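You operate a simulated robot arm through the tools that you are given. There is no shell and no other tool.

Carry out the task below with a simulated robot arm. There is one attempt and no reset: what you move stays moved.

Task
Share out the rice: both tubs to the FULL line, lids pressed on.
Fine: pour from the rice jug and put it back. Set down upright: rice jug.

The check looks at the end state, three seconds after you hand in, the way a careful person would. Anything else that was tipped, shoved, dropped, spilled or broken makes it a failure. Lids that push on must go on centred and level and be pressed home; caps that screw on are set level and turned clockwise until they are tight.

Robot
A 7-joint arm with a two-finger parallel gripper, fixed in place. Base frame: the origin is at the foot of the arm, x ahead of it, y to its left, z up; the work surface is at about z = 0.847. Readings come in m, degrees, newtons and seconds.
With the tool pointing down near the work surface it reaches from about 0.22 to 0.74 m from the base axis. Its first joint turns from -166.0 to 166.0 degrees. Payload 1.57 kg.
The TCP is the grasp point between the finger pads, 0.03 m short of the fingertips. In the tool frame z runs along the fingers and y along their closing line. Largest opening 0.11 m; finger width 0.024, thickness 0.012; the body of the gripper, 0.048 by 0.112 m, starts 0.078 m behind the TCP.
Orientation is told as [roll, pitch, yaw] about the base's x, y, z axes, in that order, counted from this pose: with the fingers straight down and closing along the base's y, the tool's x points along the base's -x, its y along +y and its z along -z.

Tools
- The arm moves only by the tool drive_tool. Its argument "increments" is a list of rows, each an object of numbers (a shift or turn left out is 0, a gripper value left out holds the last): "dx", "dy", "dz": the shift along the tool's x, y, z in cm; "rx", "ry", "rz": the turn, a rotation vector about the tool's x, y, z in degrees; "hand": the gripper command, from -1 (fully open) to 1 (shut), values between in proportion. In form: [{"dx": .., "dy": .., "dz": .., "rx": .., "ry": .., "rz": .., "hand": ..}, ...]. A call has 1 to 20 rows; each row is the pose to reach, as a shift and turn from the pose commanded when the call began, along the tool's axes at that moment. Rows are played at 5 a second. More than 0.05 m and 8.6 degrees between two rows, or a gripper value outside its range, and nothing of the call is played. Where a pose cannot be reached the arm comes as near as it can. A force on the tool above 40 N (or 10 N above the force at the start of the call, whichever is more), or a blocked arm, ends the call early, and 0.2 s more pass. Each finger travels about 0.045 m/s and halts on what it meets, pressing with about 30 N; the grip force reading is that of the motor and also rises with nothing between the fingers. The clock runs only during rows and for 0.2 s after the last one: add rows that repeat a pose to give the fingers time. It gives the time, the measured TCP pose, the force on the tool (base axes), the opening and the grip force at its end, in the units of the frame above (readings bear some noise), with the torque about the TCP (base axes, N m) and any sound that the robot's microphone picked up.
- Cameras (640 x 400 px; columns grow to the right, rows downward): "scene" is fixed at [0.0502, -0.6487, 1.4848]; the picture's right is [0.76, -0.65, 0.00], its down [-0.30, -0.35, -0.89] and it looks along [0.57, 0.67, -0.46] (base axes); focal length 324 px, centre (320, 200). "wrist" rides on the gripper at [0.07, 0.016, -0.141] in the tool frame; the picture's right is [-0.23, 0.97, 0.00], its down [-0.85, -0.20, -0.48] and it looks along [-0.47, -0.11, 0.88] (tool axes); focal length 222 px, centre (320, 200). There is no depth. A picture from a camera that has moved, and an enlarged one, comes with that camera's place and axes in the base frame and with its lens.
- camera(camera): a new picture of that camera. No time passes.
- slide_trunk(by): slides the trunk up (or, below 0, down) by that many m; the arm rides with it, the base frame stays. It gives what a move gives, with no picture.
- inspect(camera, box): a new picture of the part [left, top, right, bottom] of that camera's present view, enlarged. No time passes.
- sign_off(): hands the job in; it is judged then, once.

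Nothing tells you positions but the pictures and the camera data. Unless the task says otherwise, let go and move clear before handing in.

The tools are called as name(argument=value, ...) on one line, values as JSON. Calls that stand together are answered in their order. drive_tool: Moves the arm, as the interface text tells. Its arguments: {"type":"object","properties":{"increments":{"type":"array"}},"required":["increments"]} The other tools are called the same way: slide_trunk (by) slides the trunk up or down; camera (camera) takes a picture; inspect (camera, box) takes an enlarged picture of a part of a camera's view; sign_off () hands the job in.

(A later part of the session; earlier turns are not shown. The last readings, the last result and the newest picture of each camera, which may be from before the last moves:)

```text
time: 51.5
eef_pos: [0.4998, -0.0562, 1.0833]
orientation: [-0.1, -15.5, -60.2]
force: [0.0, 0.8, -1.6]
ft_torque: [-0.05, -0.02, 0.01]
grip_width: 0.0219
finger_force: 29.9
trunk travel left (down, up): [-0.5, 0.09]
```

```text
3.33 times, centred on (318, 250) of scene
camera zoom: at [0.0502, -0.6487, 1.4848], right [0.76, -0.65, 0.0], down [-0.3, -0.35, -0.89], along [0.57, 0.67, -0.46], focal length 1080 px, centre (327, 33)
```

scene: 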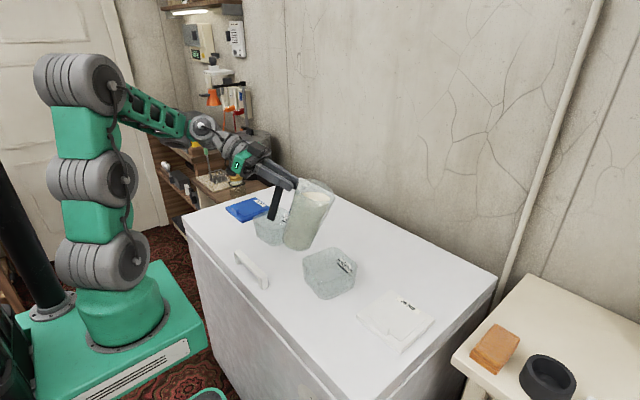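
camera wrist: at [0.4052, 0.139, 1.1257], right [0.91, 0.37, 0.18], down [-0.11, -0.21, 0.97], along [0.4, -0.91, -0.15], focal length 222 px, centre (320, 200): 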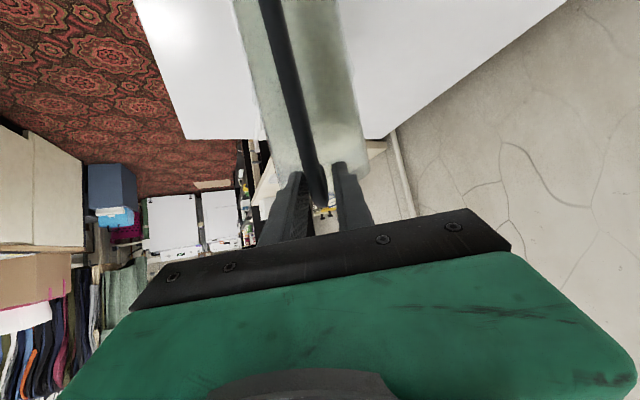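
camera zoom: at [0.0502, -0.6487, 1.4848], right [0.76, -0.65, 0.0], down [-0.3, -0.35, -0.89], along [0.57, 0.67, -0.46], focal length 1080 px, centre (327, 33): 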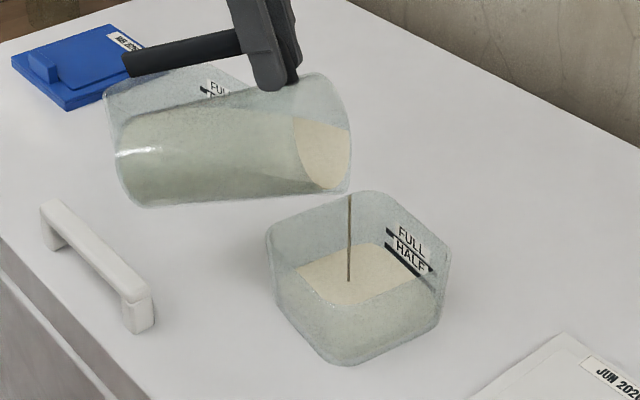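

The level has reached the HALF line. I'll go another 4° with a hold.

drive_tool(increments=[{"dx": -0.21, "dz": 0.04, "ry": 1.0, "hand": 1}, {"dx": -0.42, "dz": 0.07, "ry": 2.0}, {"dx": -0.63, "dz": 0.11, "ry": 3.0}, {"dx": -0.84, "dz": 0.14, "ry": 4.0}, {"dx": -0.84, "dz": 0.14, "ry": 4.0}, {"dx": -0.84, "dz": 0.14, "ry": 4.0}, {"dx": -0.84, "dz": 0.14, "ry": 4.0}])

inspect(camera="scene", box=[298, 245, 362, 305])

inspect(camera="scene", box=[270, 190, 366, 310])

```text
time: 53.1
eef_pos: [0.5023, -0.0639, 1.0834]
orientation: [0.0, -11.4, -60.1]
force: [1.0, 0.6, -2.1]
ft_torque: [-0.07, -0.03, -0.01]
grip_width: 0.0219
finger_force: 30.0
trunk travel left (down, up): [-0.5, 0.09]
```

```text
6.67 times, centred on (330, 275) of scene
camera zoom: at [0.0502, -0.6487, 1.4848], right [0.76, -0.65, 0.0], down [-0.3, -0.35, -0.89], along [0.57, 0.67, -0.46], focal length 2159 px, centre (253, -300)
```

zoom: 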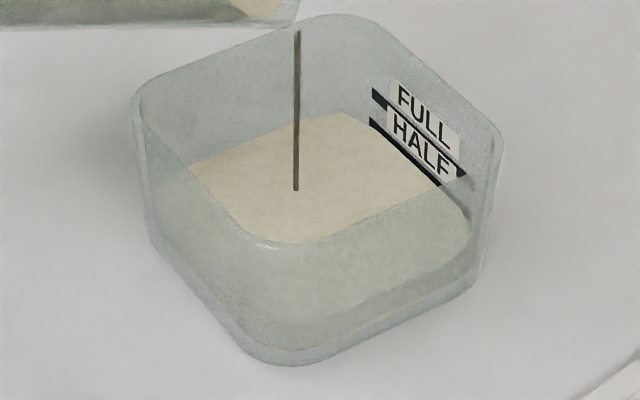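

```text
3.33 times, centred on (318, 250) of scene
camera zoom: at [0.0502, -0.6487, 1.4848], right [0.76, -0.65, 0.0], down [-0.3, -0.35, -0.89], along [0.57, 0.67, -0.46], focal length 1080 px, centre (327, 33)
```

zoom: 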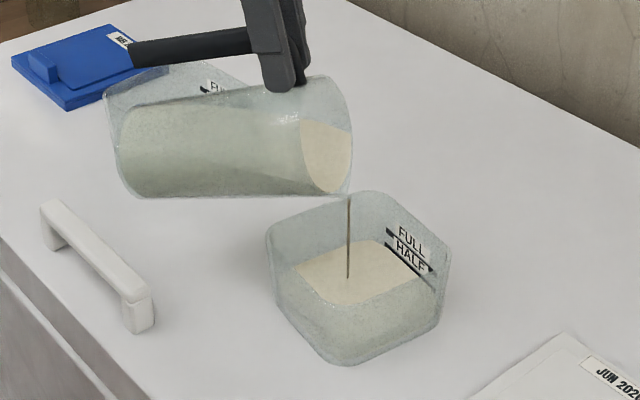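

The rice is at the HALF line now, so there's as much again to go. I'll continue 4° with a hold.

drive_tool(increments=[{"dx": -0.22, "dz": 0.03, "ry": 1.0, "hand": 1}, {"dx": -0.44, "dz": 0.07, "ry": 2.0}, {"dx": -0.66, "dz": 0.1, "ry": 3.0}, {"dx": -0.88, "dz": 0.14, "ry": 4.0}, {"dx": -0.88, "dz": 0.14, "ry": 4.0}, {"dx": -0.88, "dz": 0.14, "ry": 4.0}, {"dx": -0.88, "dz": 0.14, "ry": 4.0}, {"dx": -0.88, "dz": 0.14, "ry": 4.0}])

inspect(camera="scene", box=[298, 245, 362, 305])

inspect(camera="scene", box=[270, 190, 366, 310])

```text
time: 54.9
eef_pos: [0.5085, -0.0718, 1.0835]
orientation: [0.1, -7.4, -60.2]
force: [0.3, 0.4, -1.5]
ft_torque: [-0.06, -0.05, 0.02]
grip_width: 0.0219
finger_force: 29.9
trunk travel left (down, up): [-0.5, 0.09]
```

```text
6.67 times, centred on (330, 275) of scene
camera zoom: at [0.0502, -0.6487, 1.4848], right [0.76, -0.65, 0.0], down [-0.3, -0.35, -0.89], along [0.57, 0.67, -0.46], focal length 2159 px, centre (253, -300)
```

zoom: 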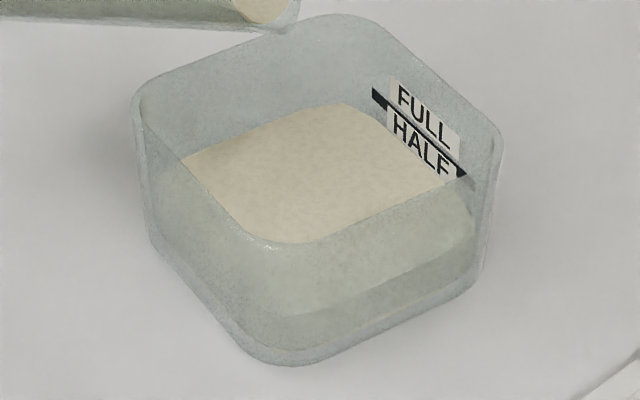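

```text
3.33 times, centred on (318, 250) of scene
camera zoom: at [0.0502, -0.6487, 1.4848], right [0.76, -0.65, 0.0], down [-0.3, -0.35, -0.89], along [0.57, 0.67, -0.46], focal length 1080 px, centre (327, 33)
```

zoom: 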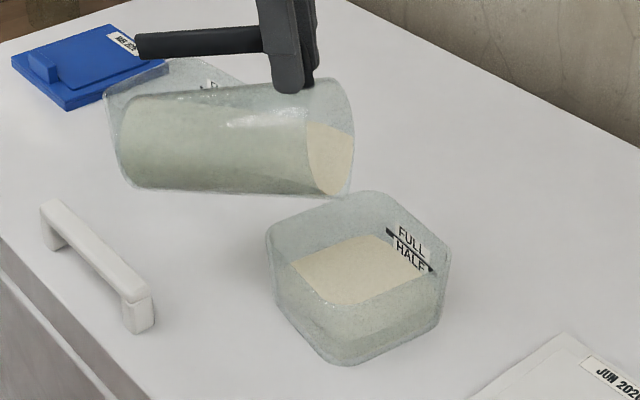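

HALF is covered. I'll step another 4° toward FULL.

drive_tool(increments=[{"dx": -0.22, "dz": 0.01, "ry": 1.0, "hand": 1}, {"dx": -0.45, "dz": 0.02, "ry": 2.0}, {"dx": -0.68, "dz": 0.03, "ry": 3.0}, {"dx": -0.9, "dz": 0.04, "ry": 4.0}, {"dx": -0.9, "dz": 0.04, "ry": 4.0}, {"dx": -0.9, "dz": 0.04, "ry": 4.0}, {"dx": -0.9, "dz": 0.04, "ry": 4.0}])

inspect(camera="scene", box=[298, 245, 362, 305])

inspect(camera="scene", box=[270, 190, 366, 310])

```text
time: 56.5
eef_pos: [0.5115, -0.0795, 1.0847]
orientation: [0.0, -3.5, -60.1]
force: [-0.5, 0.4, -1.6]
ft_torque: [-0.09, -0.03, 0.01]
grip_width: 0.0219
finger_force: 29.9
trunk travel left (down, up): [-0.5, 0.09]
```

```text
6.67 times, centred on (330, 275) of scene
camera zoom: at [0.0502, -0.6487, 1.4848], right [0.76, -0.65, 0.0], down [-0.3, -0.35, -0.89], along [0.57, 0.67, -0.46], focal length 2159 px, centre (253, -300)
```

zoom: 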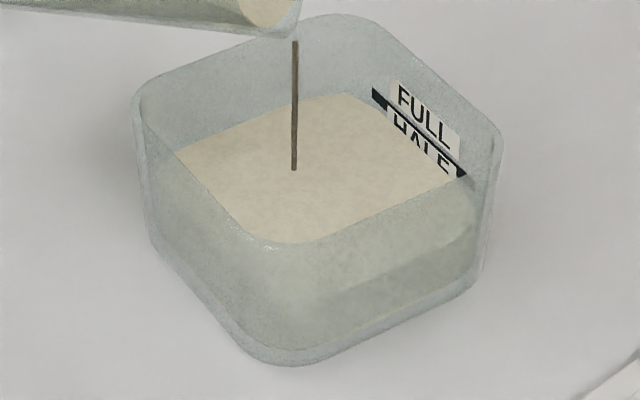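

```text
3.33 times, centred on (318, 250) of scene
camera zoom: at [0.0502, -0.6487, 1.4848], right [0.76, -0.65, 0.0], down [-0.3, -0.35, -0.89], along [0.57, 0.67, -0.46], focal length 1080 px, centre (327, 33)
```

zoom: 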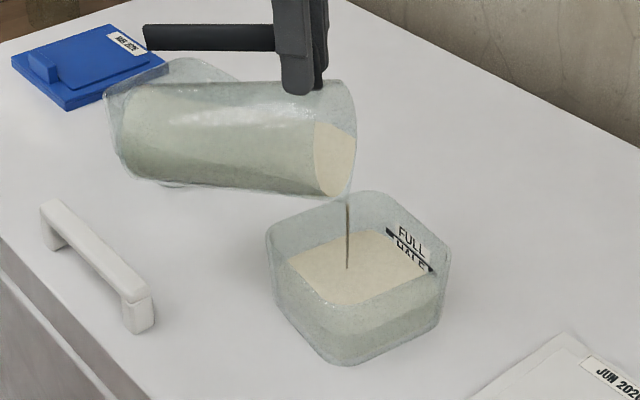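

About half of the HALF text is covered, so FULL is close. I'll hold without tilting to let the flow stop.

drive_tool(increments=[{"hand": 1}, {"hand": 1}, {"hand": 1}])

inspect(camera="scene", box=[318, 250, 358, 285])

inspect(camera="scene", box=[270, 190, 366, 310])

```text
time: 57.3
eef_pos: [0.5112, -0.0791, 1.0859]
orientation: [0.0, -3.5, -60.1]
force: [0.1, 0.5, -1.8]
ft_torque: [-0.08, -0.04, -0.02]
grip_width: 0.0216
finger_force: 30.2
trunk travel left (down, up): [-0.5, 0.09]
```

```text
11.43 times, centred on (338, 268) of scene
camera zoom: at [0.0502, -0.6487, 1.4848], right [0.76, -0.65, 0.0], down [-0.3, -0.35, -0.89], along [0.57, 0.67, -0.46], focal length 3701 px, centre (114, -571)
```

zoom: 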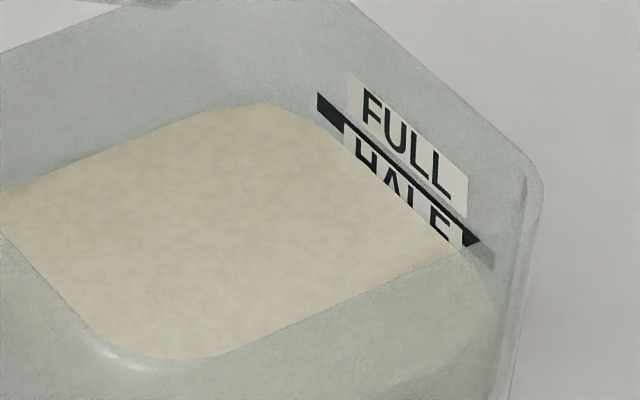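

```text
3.33 times, centred on (318, 250) of scene
camera zoom: at [0.0502, -0.6487, 1.4848], right [0.76, -0.65, 0.0], down [-0.3, -0.35, -0.89], along [0.57, 0.67, -0.46], focal length 1080 px, centre (327, 33)
```

zoom: 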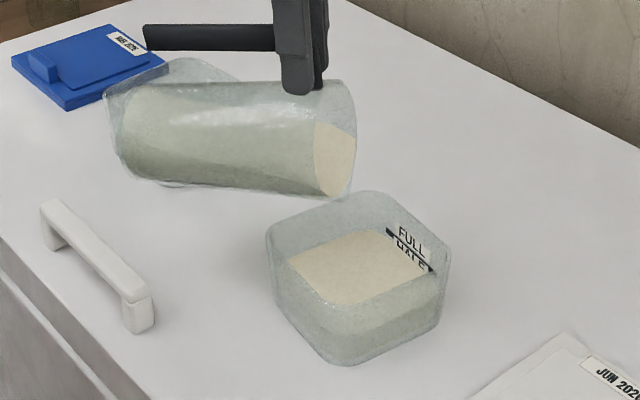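

The flow stopped a little below the FULL line. I'll add 2.5° more and hold.

drive_tool(increments=[{"dx": -0.23, "dz": 0.01, "ry": 1.0, "hand": 1}, {"dx": -0.46, "dz": 0.02, "ry": 2.0}, {"dx": -0.58, "dz": 0.03, "ry": 2.5}, {"dx": -0.58, "dz": 0.03, "ry": 2.5}, {"dx": -0.58, "dz": 0.03, "ry": 2.5}, {"dx": -0.58, "dz": 0.03, "ry": 2.5}, {"dx": -0.58, "dz": 0.03, "ry": 2.5}])

inspect(camera="scene", box=[318, 250, 358, 285])

inspect(camera="scene", box=[270, 190, 366, 310])

```text
time: 58.9
eef_pos: [0.5148, -0.0846, 1.0857]
orientation: [0.0, -1.1, -60.1]
force: [0.9, 0.4, -2.9]
ft_torque: [-0.1, -0.07, 0.03]
grip_width: 0.0219
finger_force: 30.3
trunk travel left (down, up): [-0.5, 0.09]
```

```text
11.43 times, centred on (338, 268) of scene
camera zoom: at [0.0502, -0.6487, 1.4848], right [0.76, -0.65, 0.0], down [-0.3, -0.35, -0.89], along [0.57, 0.67, -0.46], focal length 3701 px, centre (114, -571)
```

zoom: 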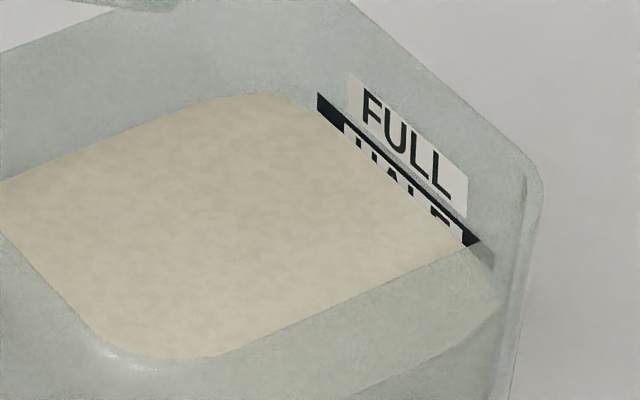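

```text
3.33 times, centred on (318, 250) of scene
camera zoom: at [0.0502, -0.6487, 1.4848], right [0.76, -0.65, 0.0], down [-0.3, -0.35, -0.89], along [0.57, 0.67, -0.46], focal length 1080 px, centre (327, 33)
```

zoom: 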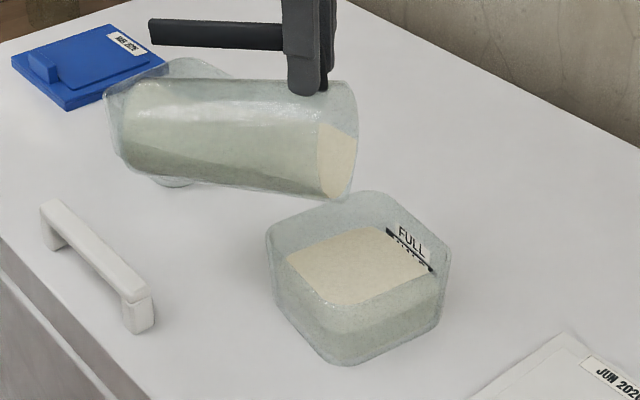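

It's just below the FULL line now. I'll add 1.5° more and hold.

drive_tool(increments=[{"dx": -0.17, "dz": -0.04, "ry": 0.75, "hand": 1}, {"dx": -0.35, "dz": -0.08, "ry": 1.5}, {"dx": -0.35, "dz": -0.08, "ry": 1.5}, {"dx": -0.35, "dz": -0.08, "ry": 1.5}, {"dx": -0.35, "dz": -0.08, "ry": 1.5}, {"dx": -0.35, "dz": -0.08, "ry": 1.5}])

inspect(camera="scene", box=[318, 250, 358, 285])

inspect(camera="scene", box=[270, 190, 366, 310])

```text
time: 60.3
eef_pos: [0.5161, -0.0877, 1.0862]
orientation: [0.0, 0.5, -60.1]
force: [0.5, 0.0, -1.7]
ft_torque: [-0.12, -0.04, 0.0]
grip_width: 0.0215
finger_force: 30.1
trunk travel left (down, up): [-0.5, 0.09]
```

```text
11.43 times, centred on (338, 268) of scene
camera zoom: at [0.0502, -0.6487, 1.4848], right [0.76, -0.65, 0.0], down [-0.3, -0.35, -0.89], along [0.57, 0.67, -0.46], focal length 3701 px, centre (114, -571)
```

zoom: 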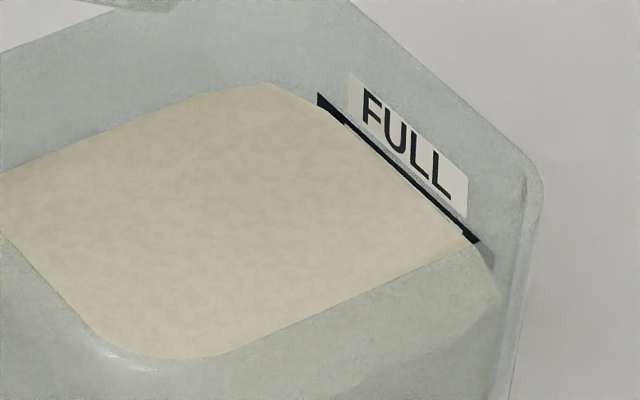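

```text
3.33 times, centred on (318, 250) of scene
camera zoom: at [0.0502, -0.6487, 1.4848], right [0.76, -0.65, 0.0], down [-0.3, -0.35, -0.89], along [0.57, 0.67, -0.46], focal length 1080 px, centre (327, 33)
```

zoom: 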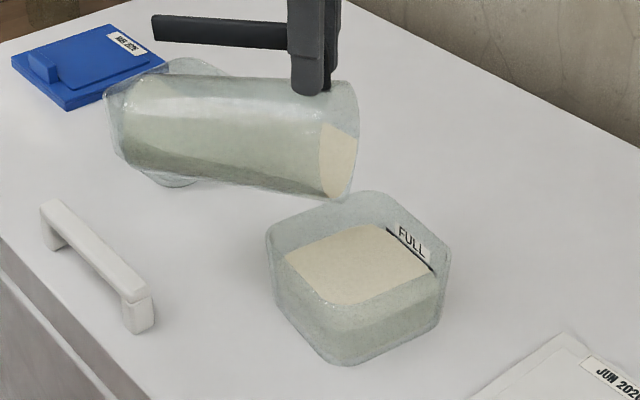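

The rice now meets the lower part of the FULL line. I'll zoom in tighter to judge whether it needs any more.

inspect(camera="scene", box=[334, 254, 354, 274])

```text
16.00 times, centred on (344, 264) of scene
camera zoom: at [0.0502, -0.6487, 1.4848], right [0.76, -0.65, 0.0], down [-0.3, -0.35, -0.89], along [0.57, 0.67, -0.46], focal length 5182 px, centre (-64, -824)
```

zoom: 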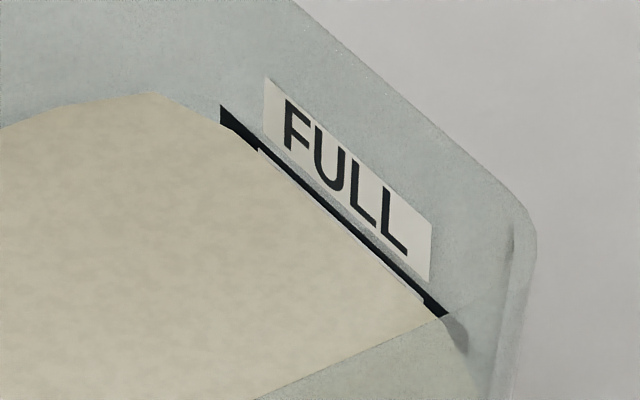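

The surface sits at the line's lower edge, with a thin white strip still showing. I'll add 0.8° to bring it into the line.

drive_tool(increments=[{"dx": -0.1, "ry": 0.4, "hand": 1}, {"dx": -0.19, "dz": -0.02, "ry": 0.8}, {"dx": -0.19, "dz": -0.02, "ry": 0.8}, {"dx": -0.19, "dz": -0.02, "ry": 0.8}, {"dx": -0.19, "dz": -0.02, "ry": 0.8}])

inspect(camera="scene", box=[334, 254, 354, 274])

inspect(camera="scene", box=[270, 190, 366, 310])

```text
time: 61.5
eef_pos: [0.5188, -0.0899, 1.0858]
orientation: [-0.1, 1.4, -60.1]
force: [0.1, 0.0, -1.7]
ft_torque: [-0.13, -0.08, 0.02]
grip_width: 0.022
finger_force: 30.3
trunk travel left (down, up): [-0.5, 0.09]
```

```text
16.00 times, centred on (344, 264) of scene
camera zoom: at [0.0502, -0.6487, 1.4848], right [0.76, -0.65, 0.0], down [-0.3, -0.35, -0.89], along [0.57, 0.67, -0.46], focal length 5182 px, centre (-64, -824)
```

zoom: 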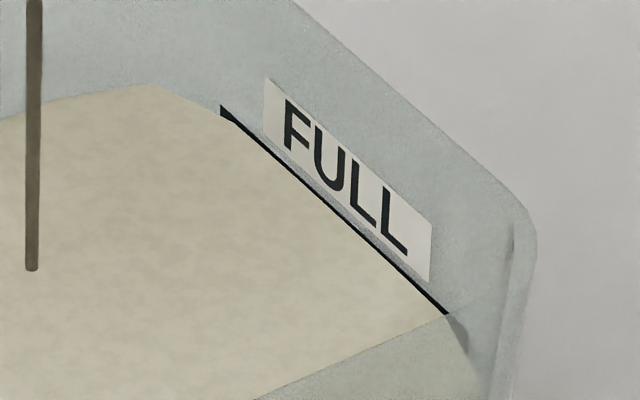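

```text
3.33 times, centred on (318, 250) of scene
camera zoom: at [0.0502, -0.6487, 1.4848], right [0.76, -0.65, 0.0], down [-0.3, -0.35, -0.89], along [0.57, 0.67, -0.46], focal length 1080 px, centre (327, 33)
```

zoom: 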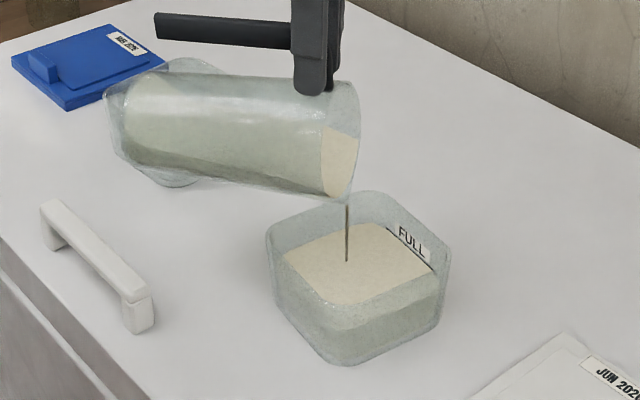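

The surface is now within the FULL line. I'll tilt back right away to stop the stream, keeping the lip over the tub.

drive_tool(increments=[{"dx": 1.11, "dz": -0.13, "ry": -4.8, "hand": 1}, {"dx": 2.0, "dz": -0.1, "ry": -8.8}, {"dx": 2.9, "dz": -0.07, "ry": -12.8}, {"dx": 3.74, "dz": -0.23, "ry": -16.8}, {"dx": 4.58, "dz": -0.39, "ry": -20.8}, {"dx": 5.36, "dz": -0.58, "ry": -24.8}, {"dx": 6.13, "dz": -0.77, "ry": -28.8}, {"dx": 6.83, "dz": -0.86, "ry": -32.8}, {"dx": 7.52, "dz": -0.95, "ry": -36.8}, {"dx": 8.12, "dz": -1.2, "ry": -40.8}, {"dx": 8.71, "dz": -1.46, "ry": -44.8}, {"dx": 8.71, "dz": -1.46, "ry": -44.8}])

inspect(camera="scene", box=[270, 190, 366, 310])

inspect(camera="scene", box=[334, 254, 354, 274])

```text
time: 64.1
eef_pos: [0.4748, -0.0153, 1.1031]
orientation: [0.1, -43.5, -60.1]
force: [-0.1, -0.2, -2.1]
ft_torque: [0.02, 0.04, 0.0]
grip_width: 0.0219
finger_force: 30.3
trunk travel left (down, up): [-0.5, 0.09]
```

```text
3.33 times, centred on (318, 250) of scene
camera zoom: at [0.0502, -0.6487, 1.4848], right [0.76, -0.65, 0.0], down [-0.3, -0.35, -0.89], along [0.57, 0.67, -0.46], focal length 1080 px, centre (327, 33)
```

zoom: 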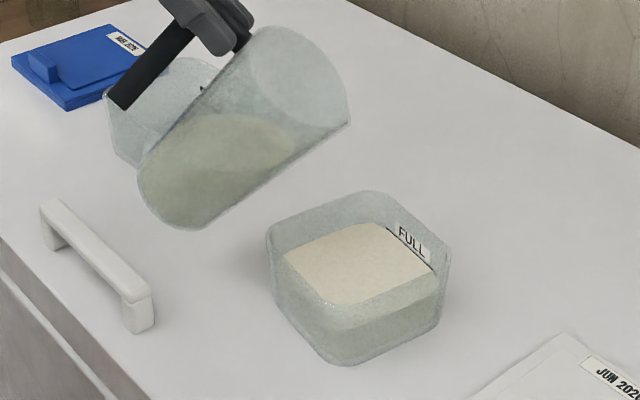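

```text
16.00 times, centred on (344, 264) of scene
camera zoom: at [0.0502, -0.6487, 1.4848], right [0.76, -0.65, 0.0], down [-0.3, -0.35, -0.89], along [0.57, 0.67, -0.46], focal length 5182 px, centre (-64, -824)
```

zoom: 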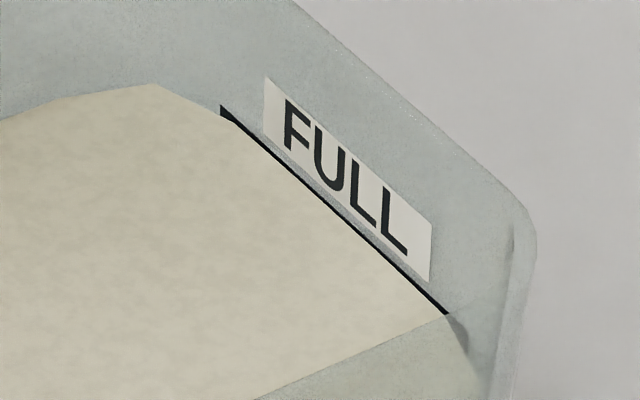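

The right-hand tub is at FULL and no stream is left. The jug is half empty, so it can stay tilted safely while I raise it and carry it over to the left-hand tub (about 0.553, 0.18).

drive_tool(increments=[{"dx": -0.9, "dz": -0.95, "ry": 2.2, "hand": 1}, {"dx": -1.8, "dz": -1.9, "ry": 4.5}, {"dx": -2.7, "dz": -2.8, "ry": 6.7}, {"dx": -3.6, "dz": -3.75, "ry": 9.0}, {"dx": -4.5, "dz": -4.7, "ry": 11.2}, {"dx": -5.3, "dz": -5.59, "ry": 13.5}, {"dx": -4.3, "dy": 1.0, "dz": -6.5, "ry": 13.5}, {"dx": -3.2, "dy": 2.1, "dz": -7.5, "ry": 13.5}, {"dx": -2.1, "dy": 3.2, "dz": -8.6, "ry": 13.5}, {"dx": -1.0, "dy": 4.4, "dz": -9.6, "ry": 13.5}, {"dx": 0.1, "dy": 5.5, "dz": -10.7, "ry": 13.5}, {"dx": 1.2, "dy": 6.7, "dz": -11.8, "ry": 13.5}, {"dx": 2.3, "dy": 7.8, "dz": -12.8, "ry": 13.5}, {"dx": 3.4, "dy": 8.9, "dz": -13.9, "ry": 13.5}, {"dx": 4.5, "dy": 10.1, "dz": -14.9, "ry": 13.5}, {"dx": 5.6, "dy": 11.2, "dz": -16.0, "ry": 13.5}, {"dx": 6.6, "dy": 12.2, "dz": -16.9, "ry": 13.5}, {"dx": 7.31, "dy": 12.95, "dz": -17.56, "ry": 13.5}, {"dx": 7.31, "dy": 12.95, "dz": -17.56, "ry": 13.5}])

camera(camera="scene")

inspect(camera="scene", box=[215, 150, 343, 250])

```text
time: 68.1
eef_pos: [0.483, 0.163, 1.1363]
orientation: [0.1, -30.0, -60.1]
force: [-0.2, -0.4, -2.0]
ft_torque: [0.01, -0.04, 0.01]
grip_width: 0.0218
finger_force: 29.9
out of reach, approached as far as the arm can: row 12, 13, 14, 15, 16, 17, 18, 19
trunk travel left (down, up): [-0.5, 0.09]
```

```text
taken
```

scene: 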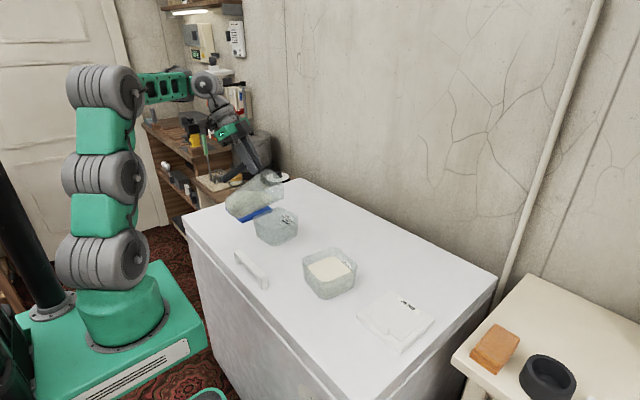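

```text
4.00 times, centred on (279, 200) of scene
camera zoom: at [0.0502, -0.6487, 1.4848], right [0.76, -0.65, 0.0], down [-0.3, -0.35, -0.89], along [0.57, 0.67, -0.46], focal length 1295 px, centre (484, 200)
```

zoom: 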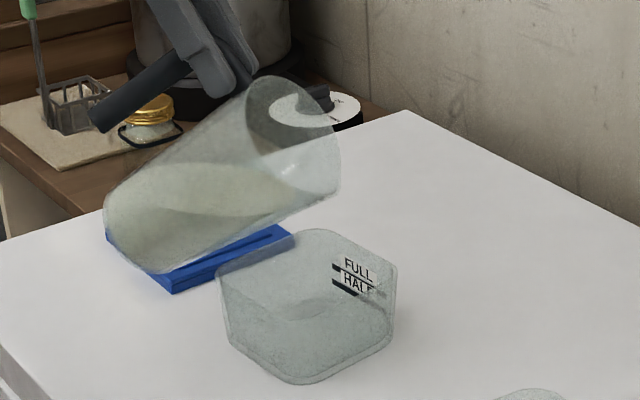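

The tool stopped short near (0.483, 0.163, 1.136), which is fine. I'll zoom in on the left-hand tub to pin its position before choosing an easier pour angle of about -30°.

inspect(camera="scene", box=[250, 202, 318, 248])

camera(camera="wrist")

```text
8.70 times, centred on (284, 225) of scene
camera zoom: at [0.0502, -0.6487, 1.4848], right [0.76, -0.65, 0.0], down [-0.3, -0.35, -0.89], along [0.57, 0.67, -0.46], focal length 2816 px, centre (633, -17)
```

zoom: 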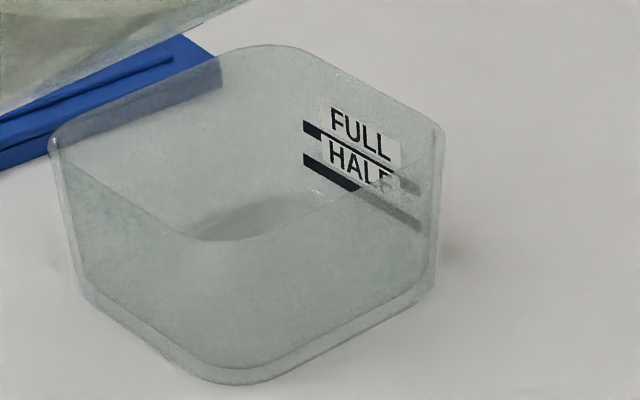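

```text
taken
camera wrist: at [0.4314, 0.2852, 1.2246], right [0.94, 0.31, 0.11], down [0.08, -0.53, 0.84], along [0.33, -0.78, -0.53], focal length 222 px, centre (320, 200)
```

wrist: 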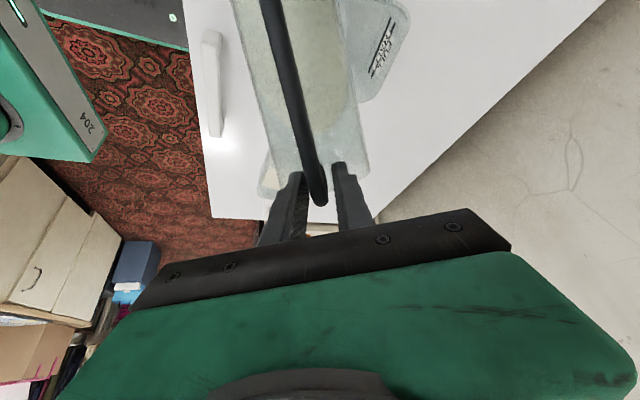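

I put the left-hand tub at about (0.554, 0.182), turned about +7°. I'll swing to φ ≈ -30° with the lip above it, staying at a tilt that can't flow yet.

drive_tool(increments=[{"dx": 0.37, "dy": 0.37, "dz": -0.14, "rx": -1.1, "ry": 1.6, "rz": -2.8, "hand": 1}, {"dx": 0.74, "dy": 0.74, "dz": -0.28, "rx": -2.2, "ry": 3.2, "rz": -5.6}, {"dx": 1.11, "dy": 1.12, "dz": -0.42, "rx": -3.3, "ry": 4.8, "rz": -8.4}, {"dx": 1.48, "dy": 1.49, "dz": -0.56, "rx": -4.5, "ry": 6.5, "rz": -11.2}, {"dx": 1.86, "dy": 1.86, "dz": -0.7, "rx": -5.6, "ry": 8.1, "rz": -14.0}, {"dx": 2.23, "dy": 2.23, "dz": -0.84, "rx": -6.7, "ry": 9.7, "rz": -16.8}, {"dx": 2.6, "dy": 2.6, "dz": -0.98, "rx": -7.8, "ry": 11.3, "rz": -19.6}, {"dx": 2.97, "dy": 2.98, "dz": -1.12, "rx": -8.9, "ry": 12.9, "rz": -22.4}, {"dx": 3.34, "dy": 3.35, "dz": -1.26, "rx": -10.0, "ry": 14.5, "rz": -25.2}, {"dx": 3.71, "dy": 3.72, "dz": -1.4, "rx": -11.15, "ry": 16.13, "rz": -27.96}, {"dx": 3.71, "dy": 3.72, "dz": -1.4, "rx": -11.15, "ry": 16.13, "rz": -27.96}])

camera(camera="scene")

inspect(camera="scene", box=[215, 150, 343, 250])

```text
time: 70.5
eef_pos: [0.4957, 0.2172, 1.1284]
orientation: [0.2, -13.4, -30.1]
force: [-0.4, 1.2, -1.6]
ft_torque: [-0.07, -0.07, 0.01]
grip_width: 0.0217
finger_force: 29.6
trunk travel left (down, up): [-0.5, 0.09]
```

```text
taken
```

scene: 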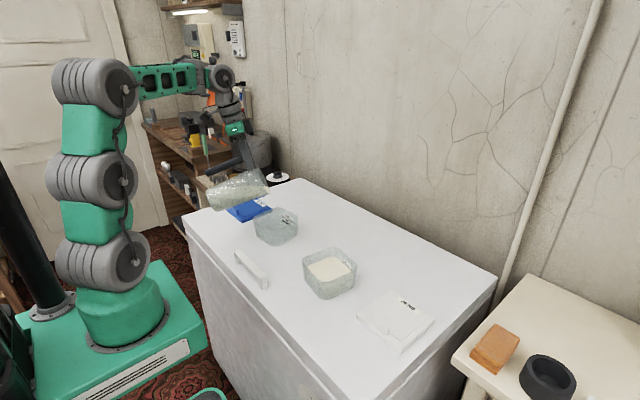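

```text
4.00 times, centred on (279, 200) of scene
camera zoom: at [0.0502, -0.6487, 1.4848], right [0.76, -0.65, 0.0], down [-0.3, -0.35, -0.89], along [0.57, 0.67, -0.46], focal length 1295 px, centre (484, 200)
```

zoom: 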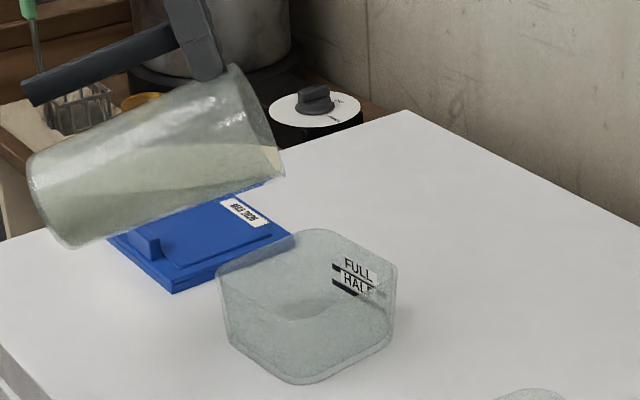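

The lip lines up over the left-hand tub. I'll descend 4 cm, then begin tilting.

drive_tool(increments=[{"dx": 0.23, "dz": 0.97, "hand": 1}, {"dx": 0.47, "dz": 1.95}, {"dx": 0.7, "dz": 2.92}, {"dx": 0.93, "dz": 3.89}, {"dx": 0.93, "dz": 3.89}])

inspect(camera="scene", box=[215, 160, 343, 250])

```text
time: 71.7
eef_pos: [0.4952, 0.2163, 1.0891]
orientation: [0.1, -13.5, -30.1]
force: [-0.6, -0.1, -1.2]
ft_torque: [-0.03, -0.07, -0.02]
grip_width: 0.0217
finger_force: 30.0
trunk travel left (down, up): [-0.5, 0.09]
```

```text
4.44 times, centred on (279, 205) of scene
camera zoom: at [0.0502, -0.6487, 1.4848], right [0.76, -0.65, 0.0], down [-0.3, -0.35, -0.89], along [0.57, 0.67, -0.46], focal length 1439 px, centre (502, 178)
```

zoom: 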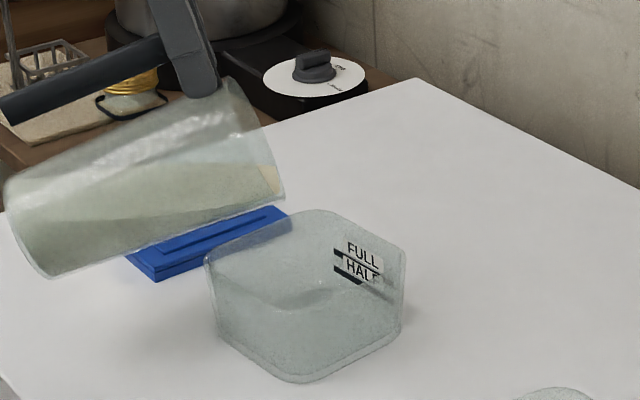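

I'll tilt to about 84°, where it stopped flowing before, and check.

drive_tool(increments=[{"dx": -0.44, "dz": 0.06, "ry": 2, "hand": 1}, {"dx": -0.88, "dz": 0.12, "ry": 4}, {"dx": -1.32, "dz": 0.18, "ry": 6}, {"dx": -1.76, "dz": 0.24, "ry": 8}, {"dx": -2.2, "dz": 0.33, "ry": 10}, {"dx": -2.66, "dz": 0.43, "ry": 12}, {"dx": -3.11, "dz": 0.53, "ry": 14}, {"dx": -3.11, "dz": 0.53, "ry": 14}])

inspect(camera="scene", box=[215, 160, 343, 250])

```text
time: 73.5
eef_pos: [0.5225, 0.2, 1.0907]
orientation: [0.0, 0.5, -30.2]
force: [0.2, -0.1, -2.2]
ft_torque: [-0.02, -0.13, -0.01]
grip_width: 0.0217
finger_force: 30.1
trunk travel left (down, up): [-0.5, 0.09]
```

```text
4.44 times, centred on (279, 205) of scene
camera zoom: at [0.0502, -0.6487, 1.4848], right [0.76, -0.65, 0.0], down [-0.3, -0.35, -0.89], along [0.57, 0.67, -0.46], focal length 1439 px, centre (502, 178)
```

zoom: 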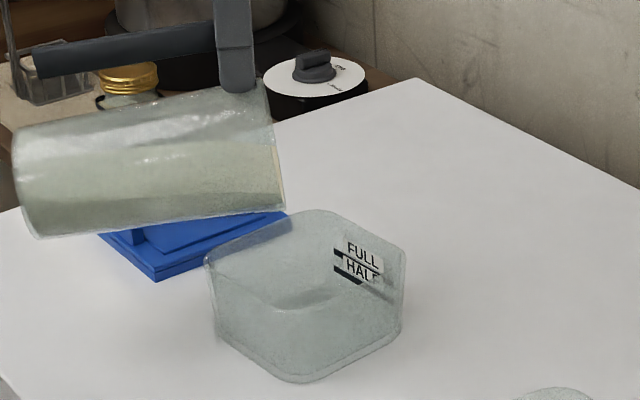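

There's no flow yet, as expected. I'll go 3° further with a hold.

drive_tool(increments=[{"dx": -0.23, "ry": 1, "hand": 1}, {"dx": -0.46, "ry": 2}, {"dx": -0.69, "ry": 3}, {"dx": -0.69, "ry": 3}, {"dx": -0.69, "ry": 3}])

inspect(camera="scene", box=[215, 160, 343, 250])

```text
time: 74.7
eef_pos: [0.5294, 0.1979, 1.0909]
orientation: [0.0, 3.6, -30.2]
force: [0.3, 0.1, -1.7]
ft_torque: [-0.12, -0.1, -0.04]
grip_width: 0.022
finger_force: 30.3
trunk travel left (down, up): [-0.5, 0.09]
```

```text
4.44 times, centred on (279, 205) of scene
camera zoom: at [0.0502, -0.6487, 1.4848], right [0.76, -0.65, 0.0], down [-0.3, -0.35, -0.89], along [0.57, 0.67, -0.46], focal length 1439 px, centre (502, 178)
```

zoom: 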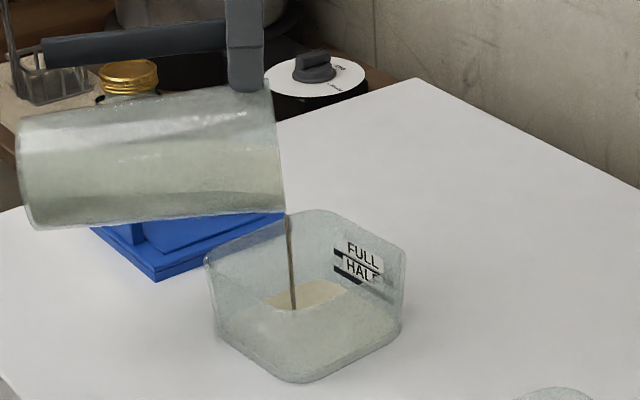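

The stream is running into the left-hand tub. I'll step another 3° with a longer hold.

drive_tool(increments=[{"dx": -0.24, "dz": -0.01, "ry": 1, "hand": 1}, {"dx": -0.47, "dz": -0.02, "ry": 2}, {"dx": -0.71, "dz": -0.03, "ry": 3}, {"dx": -0.71, "dz": -0.03, "ry": 3}, {"dx": -0.71, "dz": -0.03, "ry": 3}, {"dx": -0.71, "dz": -0.03, "ry": 3}, {"dx": -0.71, "dz": -0.03, "ry": 3}])

inspect(camera="scene", box=[215, 160, 343, 250])

inspect(camera="scene", box=[250, 202, 318, 248])

```text
time: 76.3
eef_pos: [0.5349, 0.1938, 1.0915]
orientation: [0.1, 6.4, -30.0]
force: [0.2, -0.6, -1.0]
ft_torque: [-0.06, -0.14, -0.05]
grip_width: 0.0218
finger_force: 29.8
trunk travel left (down, up): [-0.5, 0.09]
```

```text
4.44 times, centred on (279, 205) of scene
camera zoom: at [0.0502, -0.6487, 1.4848], right [0.76, -0.65, 0.0], down [-0.3, -0.35, -0.89], along [0.57, 0.67, -0.46], focal length 1439 px, centre (502, 178)
```

zoom: 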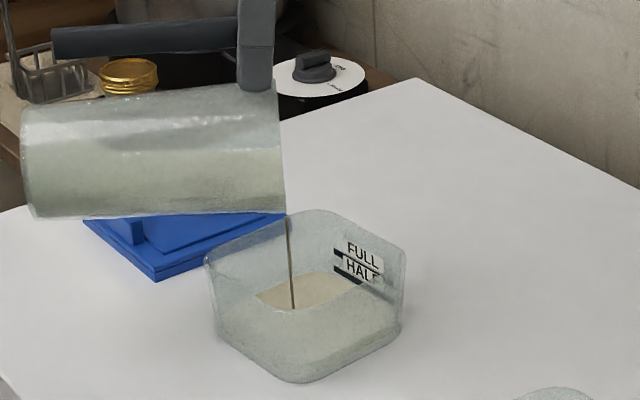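

```text
8.70 times, centred on (284, 225) of scene
camera zoom: at [0.0502, -0.6487, 1.4848], right [0.76, -0.65, 0.0], down [-0.3, -0.35, -0.89], along [0.57, 0.67, -0.46], focal length 2816 px, centre (633, -17)
```

zoom: 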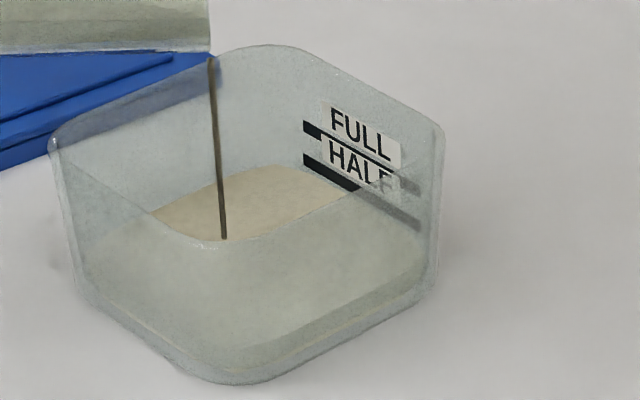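

The level is coming up to HALF. I'll go another 3° with a hold.

drive_tool(increments=[{"dx": -0.24, "dz": -0.04, "ry": 1, "hand": 1}, {"dx": -0.47, "dz": -0.08, "ry": 2}, {"dx": -0.71, "dz": -0.12, "ry": 3}, {"dx": -0.71, "dz": -0.12, "ry": 3}, {"dx": -0.71, "dz": -0.12, "ry": 3}, {"dx": -0.71, "dz": -0.12, "ry": 3}, {"dx": -0.71, "dz": -0.12, "ry": 3}])

inspect(camera="scene", box=[215, 160, 343, 250])

inspect(camera="scene", box=[250, 202, 318, 248])

```text
time: 77.9
eef_pos: [0.5536, 0.181, 1.0767]
orientation: [-1.0, 7.3, -30.0]
force: [0.5, -0.3, -1.9]
ft_torque: [-0.07, -0.14, 0.01]
grip_width: 0.0218
finger_force: 29.8
out of reach, approached as far as the arm can: row 2, 3, 4
trunk travel left (down, up): [-0.5, 0.09]
```

```text
4.44 times, centred on (279, 205) of scene
camera zoom: at [0.0502, -0.6487, 1.4848], right [0.76, -0.65, 0.0], down [-0.3, -0.35, -0.89], along [0.57, 0.67, -0.46], focal length 1439 px, centre (502, 178)
```

zoom: 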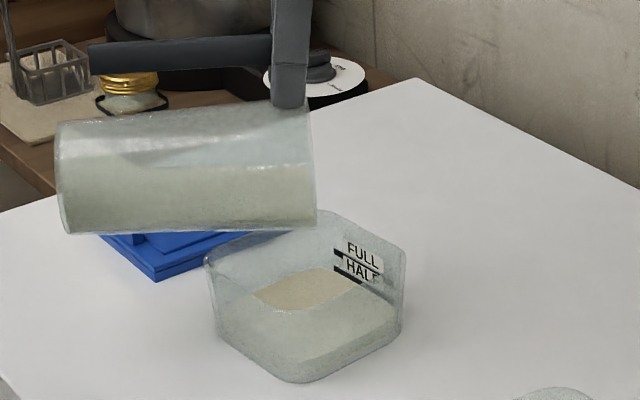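

```text
8.70 times, centred on (284, 225) of scene
camera zoom: at [0.0502, -0.6487, 1.4848], right [0.76, -0.65, 0.0], down [-0.3, -0.35, -0.89], along [0.57, 0.67, -0.46], focal length 2816 px, centre (633, -17)
```

zoom: 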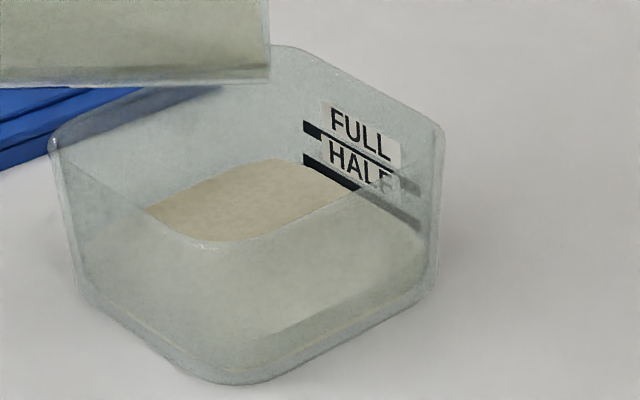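

The wrist can't tip further back in this direction (limit near 97°) and the tub is only at about HALF. I'll tilt back a little and turn the jug 45° around its lip, so the extra tilt goes sideways where the wrist has room.

drive_tool(increments=[{"dx": 1.1, "dz": -0.37, "ry": -2.3, "hand": 1}, {"dx": 2.2, "dz": -0.74, "ry": -4.6}, {"dx": 3.3, "dz": -1.1, "ry": -7.0}, {"dx": 4.41, "dy": 0.09, "dz": -1.48, "ry": -9.3}, {"dx": 4.41, "dy": 0.09, "dz": -1.48, "ry": -9.3}])

inspect(camera="scene", box=[215, 160, 343, 250])

```text
time: 79.1
eef_pos: [0.5049, 0.2106, 1.1135]
orientation: [0.0, 0.2, -30.2]
force: [0.4, 1.1, -1.3]
ft_torque: [-0.06, -0.09, 0.0]
grip_width: 0.022
finger_force: 29.6
out of reach, approached as far as the arm can: row 2
trunk travel left (down, up): [-0.5, 0.09]
```

```text
4.44 times, centred on (279, 205) of scene
camera zoom: at [0.0502, -0.6487, 1.4848], right [0.76, -0.65, 0.0], down [-0.3, -0.35, -0.89], along [0.57, 0.67, -0.46], focal length 1439 px, centre (502, 178)
```

zoom: 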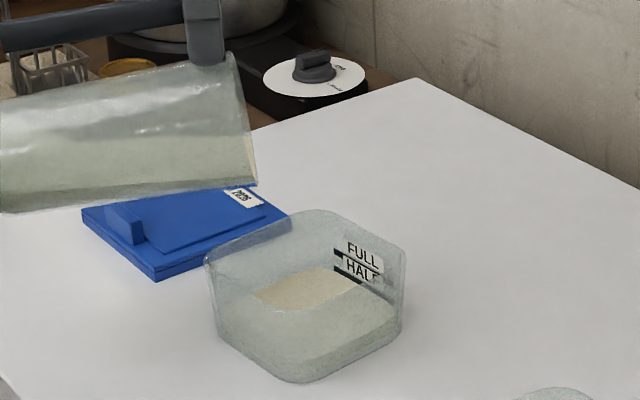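

The lip is still over the tub. I'll now yaw 45° around it to φ = -75°, keeping the tilt fixed at a no-flow angle.

drive_tool(increments=[{"dx": -0.34, "dy": 0.28, "dz": 0.1, "rz": 5, "hand": 1}, {"dx": -0.68, "dy": 0.57, "dz": 0.2, "rz": 10}, {"dx": -1.02, "dy": 0.85, "dz": 0.35, "rz": 15}, {"dx": -1.36, "dy": 1.13, "dz": 0.5, "rz": 20}, {"dx": -1.69, "dy": 1.42, "dz": 0.6, "rz": 25}, {"dx": -2.03, "dy": 1.7, "dz": 0.75, "rz": 30}, {"dx": -2.37, "dy": 1.98, "dz": 0.85, "rz": 35}, {"dx": -2.71, "dy": 2.27, "dz": 1.0, "rz": 40}, {"dx": -3.05, "dy": 2.55, "dz": 1.1, "rz": 45}, {"dx": -3.05, "dy": 2.55, "dz": 1.1, "rz": 45}])

camera(camera="scene")

inspect(camera="scene", box=[215, 160, 343, 250])

```text
time: 81.3
eef_pos: [0.5444, 0.2174, 1.1023]
orientation: [-0.1, 0.2, -75.2]
force: [0.1, 0.1, -2.3]
ft_torque: [-0.11, -0.03, 0.04]
grip_width: 0.0219
finger_force: 30.6
trunk travel left (down, up): [-0.5, 0.09]
```

```text
taken
```

scene: 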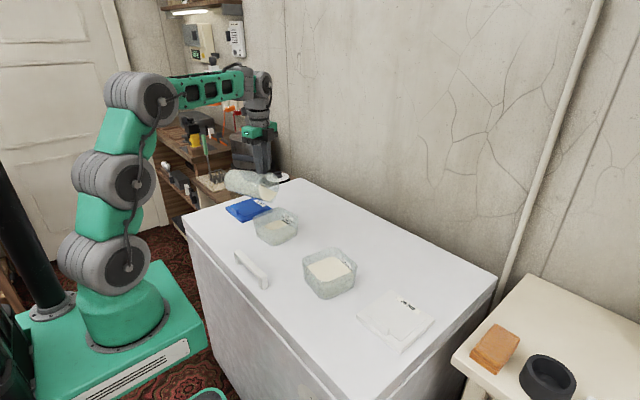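

```text
4.44 times, centred on (279, 205) of scene
camera zoom: at [0.0502, -0.6487, 1.4848], right [0.76, -0.65, 0.0], down [-0.3, -0.35, -0.89], along [0.57, 0.67, -0.46], focal length 1439 px, centre (502, 178)
```

zoom: 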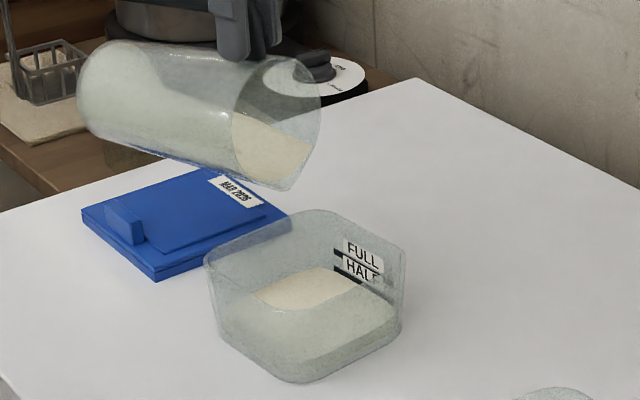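

The geometry is good and the wrist is comfortable. I'll tilt on to about 92°, where flow should resume.

drive_tool(increments=[{"dx": -0.47, "dz": 0.08, "ry": 1.4, "hand": 1}, {"dx": -0.93, "dz": 0.17, "ry": 2.9}, {"dx": -1.4, "dz": 0.25, "ry": 4.3}, {"dx": -1.78, "dz": 0.29, "ry": 5.6}, {"dx": -2.16, "dz": 0.33, "ry": 6.9}, {"dx": -2.54, "dz": 0.37, "ry": 8.3}, {"dx": -2.54, "dz": 0.37, "ry": 8.3}, {"dx": -2.54, "dz": 0.37, "ry": 8.3}])

inspect(camera="scene", box=[215, 160, 343, 250])

inspect(camera="scene", box=[250, 202, 318, 248])

```text
time: 83.1
eef_pos: [0.5513, 0.1928, 1.0986]
orientation: [0.0, 8.4, -75.1]
force: [0.3, -0.7, -2.6]
ft_torque: [-0.15, -0.05, -0.01]
grip_width: 0.0219
finger_force: 29.5
trunk travel left (down, up): [-0.5, 0.09]
```

```text
4.44 times, centred on (279, 205) of scene
camera zoom: at [0.0502, -0.6487, 1.4848], right [0.76, -0.65, 0.0], down [-0.3, -0.35, -0.89], along [0.57, 0.67, -0.46], focal length 1439 px, centre (502, 178)
```

zoom: 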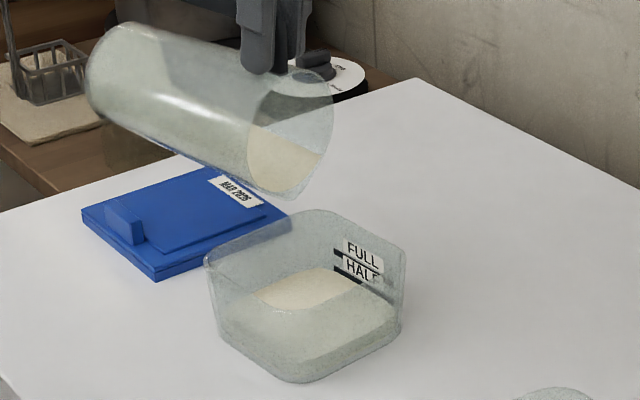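

```text
8.70 times, centred on (284, 225) of scene
camera zoom: at [0.0502, -0.6487, 1.4848], right [0.76, -0.65, 0.0], down [-0.3, -0.35, -0.89], along [0.57, 0.67, -0.46], focal length 2816 px, centre (633, -17)
```

zoom: 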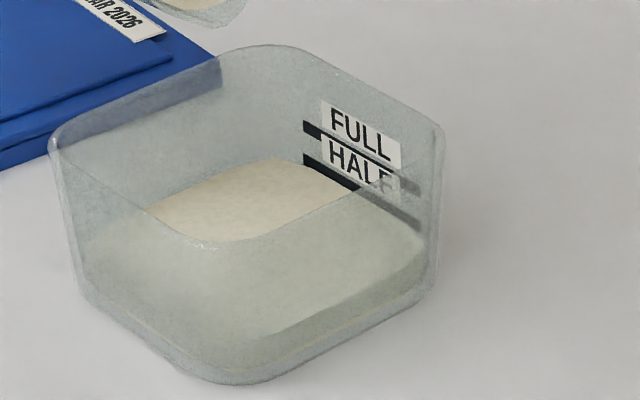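

The rice is right at the lip. I'll tilt 3° more with a hold.

drive_tool(increments=[{"dx": -0.23, "dz": -0.04, "ry": 1, "hand": 1}, {"dx": -0.47, "dz": -0.08, "ry": 2}, {"dx": -0.7, "dz": -0.12, "ry": 3}, {"dx": -0.7, "dz": -0.12, "ry": 3}, {"dx": -0.7, "dz": -0.12, "ry": 3}])

inspect(camera="scene", box=[215, 160, 343, 250])

inspect(camera="scene", box=[250, 202, 318, 248])

```text
time: 84.3
eef_pos: [0.5527, 0.1874, 1.0982]
orientation: [0.0, 11.5, -75.1]
force: [-1.0, -0.3, -1.7]
ft_torque: [-0.12, 0.0, -0.01]
grip_width: 0.0218
finger_force: 29.6
trunk travel left (down, up): [-0.5, 0.09]
```

```text
4.44 times, centred on (279, 205) of scene
camera zoom: at [0.0502, -0.6487, 1.4848], right [0.76, -0.65, 0.0], down [-0.3, -0.35, -0.89], along [0.57, 0.67, -0.46], focal length 1439 px, centre (502, 178)
```

zoom: 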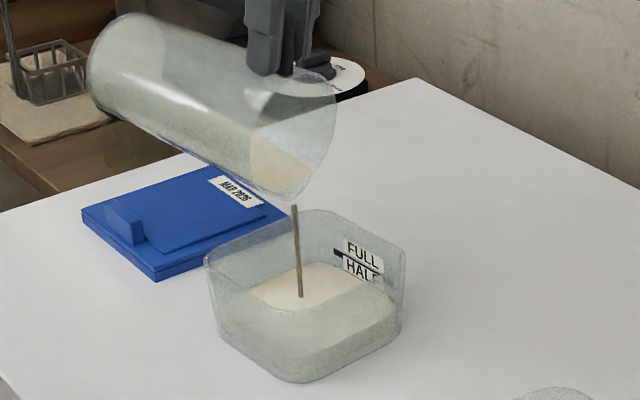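

```text
8.70 times, centred on (284, 225) of scene
camera zoom: at [0.0502, -0.6487, 1.4848], right [0.76, -0.65, 0.0], down [-0.3, -0.35, -0.89], along [0.57, 0.67, -0.46], focal length 2816 px, centre (633, -17)
```

zoom: 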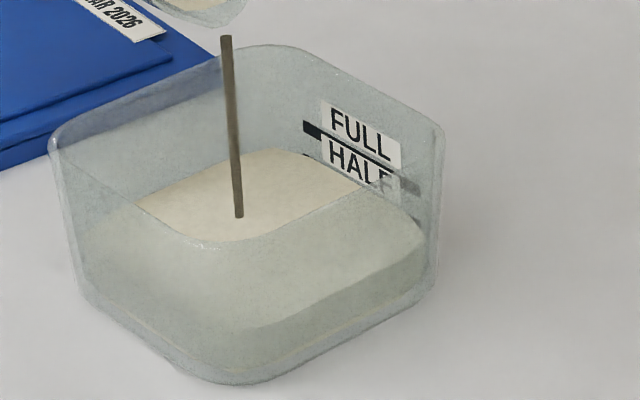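

It is flowing well and has just covered the HALF line. I'll hold the angle and let it run.

drive_tool(increments=[{"hand": 1}, {"hand": 1}, {"hand": 1}])

inspect(camera="scene", box=[250, 202, 318, 248])

```text
time: 85.1
eef_pos: [0.5527, 0.1875, 1.0986]
orientation: [-0.1, 11.4, -75.1]
force: [0.0, -0.4, -1.9]
ft_torque: [-0.09, -0.04, 0.0]
grip_width: 0.0218
finger_force: 29.3
trunk travel left (down, up): [-0.5, 0.09]
```

```text
8.70 times, centred on (284, 225) of scene
camera zoom: at [0.0502, -0.6487, 1.4848], right [0.76, -0.65, 0.0], down [-0.3, -0.35, -0.89], along [0.57, 0.67, -0.46], focal length 2816 px, centre (633, -17)
```

zoom: 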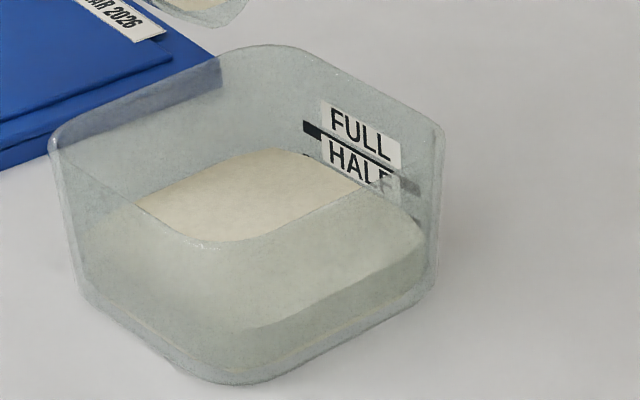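

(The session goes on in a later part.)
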